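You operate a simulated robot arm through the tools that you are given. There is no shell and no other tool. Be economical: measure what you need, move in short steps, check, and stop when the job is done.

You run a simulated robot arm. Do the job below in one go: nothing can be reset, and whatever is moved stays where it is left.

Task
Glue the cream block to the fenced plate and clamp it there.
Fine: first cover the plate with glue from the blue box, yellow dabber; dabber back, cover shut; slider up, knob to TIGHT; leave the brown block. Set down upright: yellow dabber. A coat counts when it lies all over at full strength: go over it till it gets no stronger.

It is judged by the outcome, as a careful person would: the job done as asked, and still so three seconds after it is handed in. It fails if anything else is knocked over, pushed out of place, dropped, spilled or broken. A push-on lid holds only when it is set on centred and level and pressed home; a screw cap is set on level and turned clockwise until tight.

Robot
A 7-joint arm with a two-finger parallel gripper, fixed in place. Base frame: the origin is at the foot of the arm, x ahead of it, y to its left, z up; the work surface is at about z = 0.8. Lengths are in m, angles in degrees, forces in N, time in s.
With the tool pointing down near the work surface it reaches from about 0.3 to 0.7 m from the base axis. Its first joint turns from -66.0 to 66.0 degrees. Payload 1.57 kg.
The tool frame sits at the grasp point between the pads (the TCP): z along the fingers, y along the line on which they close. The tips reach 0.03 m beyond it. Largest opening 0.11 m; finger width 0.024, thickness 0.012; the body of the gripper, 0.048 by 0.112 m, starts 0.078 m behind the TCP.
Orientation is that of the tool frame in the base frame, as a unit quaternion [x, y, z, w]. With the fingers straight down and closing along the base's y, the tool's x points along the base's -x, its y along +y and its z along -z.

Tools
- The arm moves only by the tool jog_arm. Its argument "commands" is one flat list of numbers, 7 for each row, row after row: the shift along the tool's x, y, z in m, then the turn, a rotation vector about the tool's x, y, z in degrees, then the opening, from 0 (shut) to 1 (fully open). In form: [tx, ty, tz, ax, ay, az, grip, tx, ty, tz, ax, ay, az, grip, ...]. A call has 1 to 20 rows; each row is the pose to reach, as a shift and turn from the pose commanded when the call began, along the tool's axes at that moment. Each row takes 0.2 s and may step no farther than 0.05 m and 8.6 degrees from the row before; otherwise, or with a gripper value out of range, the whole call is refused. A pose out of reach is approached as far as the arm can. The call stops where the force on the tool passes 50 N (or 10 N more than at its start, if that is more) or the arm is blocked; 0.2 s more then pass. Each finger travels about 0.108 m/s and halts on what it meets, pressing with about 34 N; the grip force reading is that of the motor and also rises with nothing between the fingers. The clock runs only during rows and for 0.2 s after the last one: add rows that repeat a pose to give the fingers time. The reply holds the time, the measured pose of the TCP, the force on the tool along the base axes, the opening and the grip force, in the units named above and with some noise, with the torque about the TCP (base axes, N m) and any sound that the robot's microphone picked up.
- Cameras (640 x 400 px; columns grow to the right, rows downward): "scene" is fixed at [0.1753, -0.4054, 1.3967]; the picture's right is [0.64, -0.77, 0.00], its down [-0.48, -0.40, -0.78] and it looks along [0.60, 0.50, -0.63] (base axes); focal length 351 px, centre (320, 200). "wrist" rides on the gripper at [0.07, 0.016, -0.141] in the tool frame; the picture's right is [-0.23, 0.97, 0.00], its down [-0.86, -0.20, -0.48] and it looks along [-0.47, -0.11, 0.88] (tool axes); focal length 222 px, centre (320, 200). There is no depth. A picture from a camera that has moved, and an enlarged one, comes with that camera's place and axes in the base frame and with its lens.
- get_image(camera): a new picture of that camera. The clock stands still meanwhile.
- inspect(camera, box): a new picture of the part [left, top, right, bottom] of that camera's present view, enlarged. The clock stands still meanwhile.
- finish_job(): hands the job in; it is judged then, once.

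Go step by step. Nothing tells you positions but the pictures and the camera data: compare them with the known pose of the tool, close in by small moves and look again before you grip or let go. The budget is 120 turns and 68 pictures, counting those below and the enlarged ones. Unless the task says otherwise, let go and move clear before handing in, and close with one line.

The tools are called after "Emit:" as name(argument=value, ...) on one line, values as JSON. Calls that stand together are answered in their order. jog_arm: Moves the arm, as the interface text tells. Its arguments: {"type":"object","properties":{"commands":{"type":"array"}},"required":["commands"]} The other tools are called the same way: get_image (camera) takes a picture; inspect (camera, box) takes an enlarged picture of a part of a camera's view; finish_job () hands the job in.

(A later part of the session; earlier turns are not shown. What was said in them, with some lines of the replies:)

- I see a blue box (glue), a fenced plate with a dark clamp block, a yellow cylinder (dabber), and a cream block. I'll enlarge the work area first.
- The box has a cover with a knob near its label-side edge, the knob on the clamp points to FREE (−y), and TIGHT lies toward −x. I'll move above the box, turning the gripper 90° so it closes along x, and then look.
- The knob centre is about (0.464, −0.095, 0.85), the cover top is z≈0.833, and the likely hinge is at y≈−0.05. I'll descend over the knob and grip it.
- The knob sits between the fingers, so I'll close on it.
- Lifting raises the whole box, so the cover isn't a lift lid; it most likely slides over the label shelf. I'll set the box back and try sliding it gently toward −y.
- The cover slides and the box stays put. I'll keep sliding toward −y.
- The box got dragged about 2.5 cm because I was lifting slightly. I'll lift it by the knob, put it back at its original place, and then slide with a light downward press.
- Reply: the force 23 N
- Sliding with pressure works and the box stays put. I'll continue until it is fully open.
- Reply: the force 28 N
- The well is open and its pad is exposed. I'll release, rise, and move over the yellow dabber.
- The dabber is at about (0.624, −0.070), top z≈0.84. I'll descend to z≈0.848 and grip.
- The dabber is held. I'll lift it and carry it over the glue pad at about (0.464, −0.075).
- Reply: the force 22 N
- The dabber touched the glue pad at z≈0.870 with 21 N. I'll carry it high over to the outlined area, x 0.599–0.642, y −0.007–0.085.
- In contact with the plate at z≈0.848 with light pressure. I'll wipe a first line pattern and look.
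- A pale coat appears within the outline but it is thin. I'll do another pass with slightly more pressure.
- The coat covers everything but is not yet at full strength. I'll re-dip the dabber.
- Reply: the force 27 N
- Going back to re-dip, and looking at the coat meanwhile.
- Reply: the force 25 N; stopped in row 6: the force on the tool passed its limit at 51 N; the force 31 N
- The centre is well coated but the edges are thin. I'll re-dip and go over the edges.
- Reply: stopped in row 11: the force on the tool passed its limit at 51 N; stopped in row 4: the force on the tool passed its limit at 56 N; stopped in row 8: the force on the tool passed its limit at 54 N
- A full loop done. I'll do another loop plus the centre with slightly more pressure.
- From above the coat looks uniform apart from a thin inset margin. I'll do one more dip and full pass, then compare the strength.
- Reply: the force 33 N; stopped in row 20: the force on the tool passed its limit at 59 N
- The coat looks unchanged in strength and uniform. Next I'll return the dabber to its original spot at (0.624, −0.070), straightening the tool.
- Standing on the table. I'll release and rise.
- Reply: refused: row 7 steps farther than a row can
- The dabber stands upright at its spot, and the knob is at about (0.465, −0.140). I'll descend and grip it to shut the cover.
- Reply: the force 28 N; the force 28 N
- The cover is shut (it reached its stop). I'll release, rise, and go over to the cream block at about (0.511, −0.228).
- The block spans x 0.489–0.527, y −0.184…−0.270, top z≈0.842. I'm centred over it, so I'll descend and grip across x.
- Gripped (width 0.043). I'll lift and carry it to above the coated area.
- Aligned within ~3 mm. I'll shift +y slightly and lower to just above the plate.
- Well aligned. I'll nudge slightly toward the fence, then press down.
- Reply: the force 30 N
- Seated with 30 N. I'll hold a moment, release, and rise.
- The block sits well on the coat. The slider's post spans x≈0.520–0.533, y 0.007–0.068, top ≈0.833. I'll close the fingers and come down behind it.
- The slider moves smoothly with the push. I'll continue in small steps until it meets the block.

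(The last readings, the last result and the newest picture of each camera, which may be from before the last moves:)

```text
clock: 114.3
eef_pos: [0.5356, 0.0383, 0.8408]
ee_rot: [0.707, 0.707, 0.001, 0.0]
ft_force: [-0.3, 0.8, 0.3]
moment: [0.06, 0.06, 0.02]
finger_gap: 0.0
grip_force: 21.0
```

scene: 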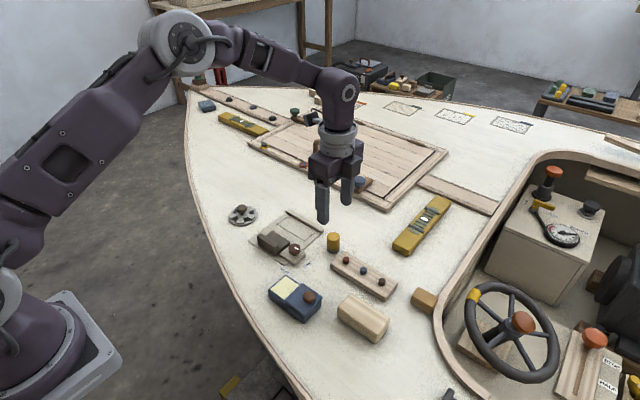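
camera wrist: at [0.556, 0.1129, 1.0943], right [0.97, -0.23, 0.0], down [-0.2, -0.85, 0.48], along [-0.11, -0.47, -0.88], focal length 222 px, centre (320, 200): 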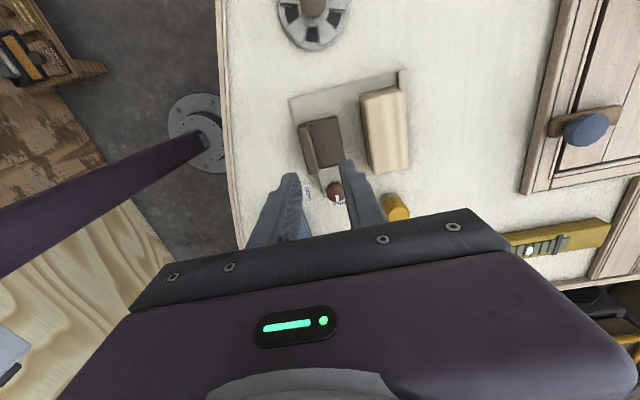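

Emit:
jog_arm(commands=[0, 0.002, 0, 0, 0, 0, 0, 0, 0.004, 0, 0, 0, 0, 0, 0, 0.005, 0, 0, 0, 0, 0])

Emit:
inspect(camera="scene", box=[245, 190, 345, 270])

```text
clock: 115.1
eef_pos: [0.5386, 0.0391, 0.8402]
ee_rot: [0.707, 0.707, -0.001, 0.001]
ft_force: [-12.3, 1.9, 11.8]
moment: [0.07, 0.14, 0.06]
finger_gap: 0.0
grip_force: 21.5
```

```text
5.00 times, centred on (295, 230) of scene
camera zoom: at [0.1749, -0.4053, 1.3968], right [0.64, -0.77, 0.0], down [-0.48, -0.4, -0.78], along [0.6, 0.5, -0.63], focal length 1753 px, centre (445, 50)
```

zoom: 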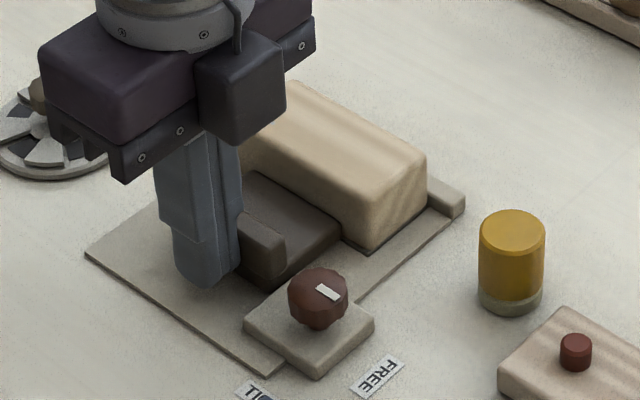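

The slider meets the block (12 N). I'll press a little more to close any gap at the fence.

Emit:
jog_arm(commands=[0, 0.001, 0, 0, 0, 0, 0, 0, 0.002, 0, 0, 0, 0, 0, 0, 0.002, 0, 0, 0, 0, 0])

```text
clock: 115.9
eef_pos: [0.5391, 0.038, 0.8393]
ee_rot: [0.707, 0.707, -0.002, -0.001]
ft_force: [-32.1, -0.5, 21.6]
moment: [0.21, 0.18, 0.33]
finger_gap: 0.0001
grip_force: 21.5
```

Clamped firmly against the block. I'll back off, rise, and rotate the gripper to −90° so there's room to turn the knob clockwise by 90°.

Emit:
jog_arm(commands=[0, -0.03, 0, 0, 0, 0, 0, 0, -0.03, -0.05, 0, 0, 0, 0, 0, -0.03, -0.09, 0, 0, -8.5, 0.2, -0.01, -0.02, -0.09, 0, 0, -17, 0.4, -0.02, -0.01, -0.09, 0, 0, -25.5, 0.45, -0.03, 0, -0.09, 0, 0, -34, 0.45, -0.04, 0.0076, -0.09, 0, 0, -42.5, 0.45, -0.05, 0.0076, -0.09, 0, 0, -51, 0.45, -0.0612, 0.0076, -0.09, 0, 0, -59.5, 0.45, -0.0612, 0.0076, -0.09, 0, 0, -68, 0.45, -0.0612, 0.0076, -0.09, 0, 0, -76.5, 0.45, -0.0612, 0.0076, -0.09, 0, 0, -85, 0.45, -0.0612, 0.0076, -0.09, 0, 0, -93.5, 0.45, -0.0612, 0.0076, -0.09, 0, 0, -102, 0.45, -0.0612, 0.0076, -0.09, 0, 0, -110.5, 0.45, -0.0612, 0.0076, -0.09, 0, 0, -119, 0.45, -0.0612, 0.0076, -0.09, 0, 0, -127.5, 0.45, -0.0612, 0.0076, -0.09, 0, 0, -136, 0.45, -0.0612, 0.0076, -0.09, 0, 0, -144.5, 0.45, -0.0612, 0.0076, -0.09, 0, 0, -153, 0.45])

Emit:
jog_arm(commands=[0, 0, 0, 0, 0, -8.5, 0.45, 0, 0, 0, 0, 0, -17, 0.45, 0, 0, 0, 0, 0, -25.5, 0.45, 0, 0, 0, 0, 0, -27, 0.45])

Emit:
get_image(camera="wrist")

```text
clock: 120.1
eef_pos: [0.5487, -0.0229, 0.9284]
ee_rot: [-0.524, 0.852, -0.001, 0.0]
ft_force: [-0.7, 0.0, 0.1]
moment: [0.01, 0.0, 0.02]
finger_gap: 0.0495
grip_force: 0.0
```

```text
clock: 121.1
eef_pos: [0.5493, -0.0221, 0.9308]
ee_rot: [0.707, -0.707, 0.0, -0.001]
ft_force: [-0.2, 0.8, 0.1]
moment: [0.0, 0.01, -0.01]
finger_gap: 0.0492
grip_force: 0.0
```

```text
7 pictures are left
camera wrist: at [0.5326, -0.0915, 1.0717], right [-0.97, 0.23, 0.0], down [0.2, 0.86, 0.48], along [0.11, 0.47, -0.88], focal length 222 px, centre (320, 200)
```

wrist: 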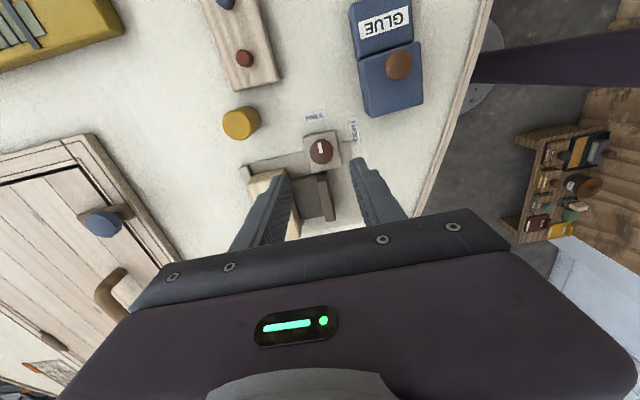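

The knob is at about (0.547, −0.0235). I'll descend and grip it.

Emit:
jog_arm(commands=[0.0015, 0.002, 0.03, 0, 0, 0, 0.45, 0.0015, 0.002, 0.06, 0, 0, 0, 0.45, 0.0015, 0.002, 0.0815, 0, 0, 0, 0.45, 0.0015, 0.002, 0.0815, 0, 0, 0, 0.25, 0.0015, 0.002, 0.0815, 0, 0, 0, 0.1, 0.0015, 0.002, 0.0815, 0, 0, 0, 0.1])

Emit:
inspect(camera="scene", box=[245, 190, 345, 270])

```text
clock: 122.5
eef_pos: [0.5477, -0.0239, 0.8496]
ee_rot: [0.707, -0.707, 0.003, -0.003]
ft_force: [21.0, -2.2, -11.8]
moment: [-0.47, -0.24, -0.02]
finger_gap: 0.0254
grip_force: 36.5
```

```text
5.00 times, centred on (295, 230) of scene
camera zoom: at [0.176, -0.4054, 1.3966], right [0.64, -0.77, 0.0], down [-0.48, -0.4, -0.78], along [0.6, 0.5, -0.63], focal length 1753 px, centre (445, 50)
```

zoom: 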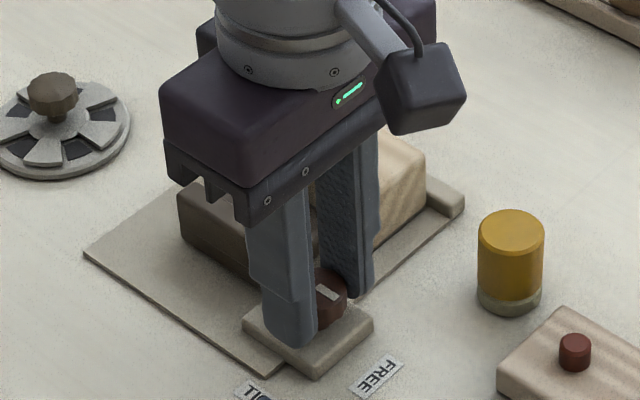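

Gripped with a 21 N side load; I'll centre slightly toward +x and start turning clockwise.

Emit:
jog_arm(commands=[0, -0.0015, 0, 0, 0, 0, 0.1, 0, -0.0015, 0, 0, 0, 8, 0.1, 0, -0.0015, 0, 0, 0, 16, 0.1, 0, -0.0015, 0, 0, 0, 24, 0.1])

```text
clock: 123.5
eef_pos: [0.5468, -0.0229, 0.85]
ee_rot: [-0.543, 0.84, 0.0, -0.001]
ft_force: [-6.7, 4.2, 13.1]
moment: [0.84, 0.07, 0.03]
finger_gap: 0.0252
grip_force: 36.4
```

Emit:
jog_arm(commands=[0, 0, 0, 0, 0, 8, 0.1, 0, 0, 0, 0, 0, 16, 0.1, 0, 0, 0, 0, 0, 24, 0.1, 0, 0, 0, 0, 0, 32, 0.1, 0, 0, 0, 0, 0, 40, 0.1, 0, 0, 0, 0, 0, 48, 0.1, 0, 0, 0, 0, 0, 56, 0.1, 0, 0, 0, 0, 0, 64, 0.1, 0, 0, 0, 0, 0, 67, 0.1])

Emit:
inspect(camera="scene", box=[245, 200, 345, 280])

```text
clock: 125.5
eef_pos: [0.5481, -0.0215, 0.8481]
ee_rot: [0.009, 1.0, 0.0, -0.001]
ft_force: [-26.0, 26.1, 6.5]
moment: [0.4, 0.62, 0.4]
finger_gap: 0.0253
grip_force: 36.8
```

```text
5.00 times, centred on (295, 240) of scene
camera zoom: at [0.1746, -0.4048, 1.397], right [0.64, -0.77, 0.0], down [-0.48, -0.4, -0.78], along [0.6, 0.5, -0.63], focal length 1753 px, centre (445, 0)
```

zoom: 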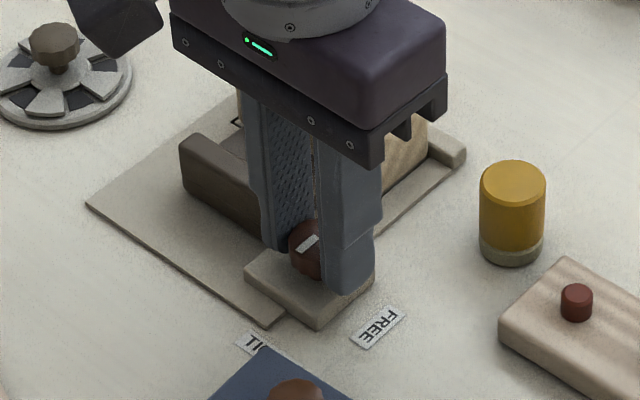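

Emit:
jog_arm(commands=[0.0012, 0.0012, 0, 0, 0, 0, 0.1, 0.0012, 0.0012, 0, 0, 0, 5, 0.1, 0.0012, 0.0012, 0, 0, 0, 10, 0.1])

```text
clock: 126.3
eef_pos: [0.5482, -0.0223, 0.8497]
ee_rot: [0.098, 0.995, -0.001, 0.002]
ft_force: [-4.7, 16.0, -15.6]
moment: [0.31, -0.1, 0.33]
finger_gap: 0.0255
grip_force: 36.7
```

I'll release with a small opening, rise, back off, and check where the pointer is.

Emit:
jog_arm(commands=[0, 0, 0, 0, 0, 0, 0.28, 0, 0, 0, 0, 0, 0, 0.29, 0, 0, -0.03, 0, 0, 0, 0.29, 0, 0, -0.07, 0, 0, 0, 0.3, 0.04, 0, -0.11, 0, 0, -5, 0.3, 0.08, 0, -0.14, 0, 0, -10, 0.4, 0.12, 0, -0.16, 0, 0, -10, 0.4])

Emit:
inspect(camera="scene", box=[245, 200, 345, 280])

```text
refused: row 5 steps farther than a row can; nothing moved
```

```text
5.00 times, centred on (295, 240) of scene
camera zoom: at [0.1755, -0.405, 1.3968], right [0.64, -0.77, 0.0], down [-0.48, -0.4, -0.78], along [0.6, 0.5, -0.63], focal length 1753 px, centre (445, 0)
```

zoom: 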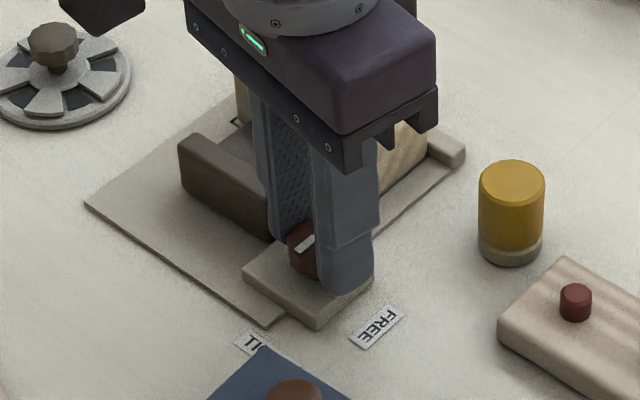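

Emit:
jog_arm(commands=[0, 0, 0, 0, 0, 0, 0.28, 0, 0, 0, 0, 0, 0, 0.29, 0, 0, -0.03, 0, 0, 0, 0.29, 0, 0, -0.07, 0, 0, 0, 0.3, 0.03, 0, -0.1, 0, 0, -5, 0.3, 0.06, 0, -0.13, 0, 0, -10, 0.4, 0.1, 0, -0.15, 0, 0, -10, 0.4, 0.14, 0, -0.17, 0, 0, -10, 0.4])

Emit:
inspect(camera="scene", box=[245, 200, 345, 280])

```text
clock: 128.1
eef_pos: [0.4107, 0.0025, 1.0189]
ee_rot: [0.008, 1.0, 0.0, 0.001]
ft_force: [-0.3, -0.9, -0.7]
moment: [0.01, -0.01, 0.02]
finger_gap: 0.0438
grip_force: 0.1
```

```text
5.00 times, centred on (295, 240) of scene
camera zoom: at [0.1753, -0.4054, 1.3967], right [0.64, -0.77, 0.0], down [-0.48, -0.4, -0.78], along [0.6, 0.5, -0.63], focal length 1753 px, centre (445, 0)
```

zoom: 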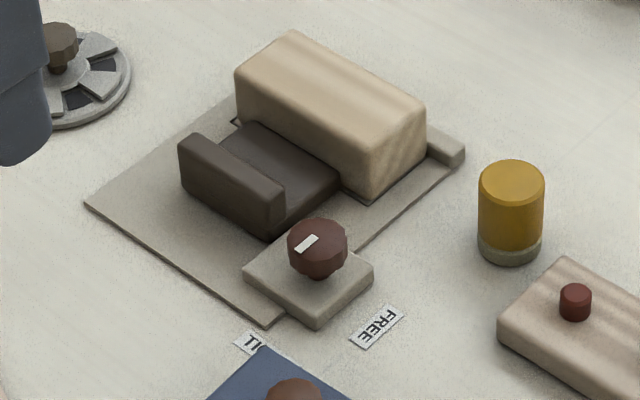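

The knob pointer now lies along −x toward TIGHT, and it took no further turn at the end. One last overall check.

Emit:
get_image(camera="scene")

Emit:
inspect(camera="wrist", box=[200, 80, 420, 220])

```text
2 pictures are left
```

scene: 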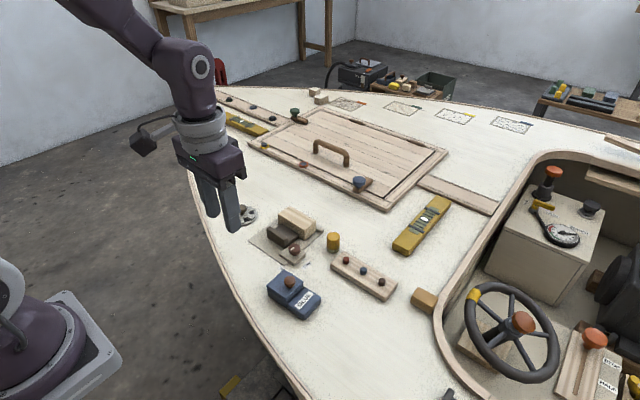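

```text
2.86 times, centred on (310, 150) of wrist
camera zoom: at [0.3403, 0.0215, 1.1605], right [0.24, 0.97, 0.0], down [0.85, -0.21, 0.48], along [0.47, -0.12, -0.88], focal length 635 px, centre (349, 343)
```

zoom: 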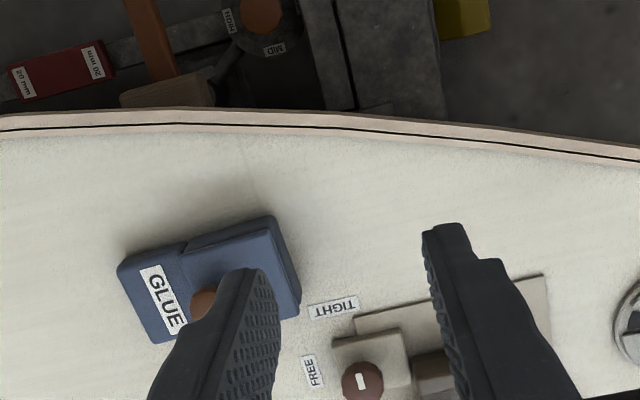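

Everything is in place: block glued and clamped, cover shut, dabber upright, brown block untouched. Handing in.

Emit:
finish_job()

```text
The job is handed in.
```

The cream block is glued to the fenced plate and clamped: slider pushed up against it and knob turned to TIGHT. The yellow dabber is back upright and the glue box cover is shut, though the box ended about 3 mm from where it started. The brown block was left alone.
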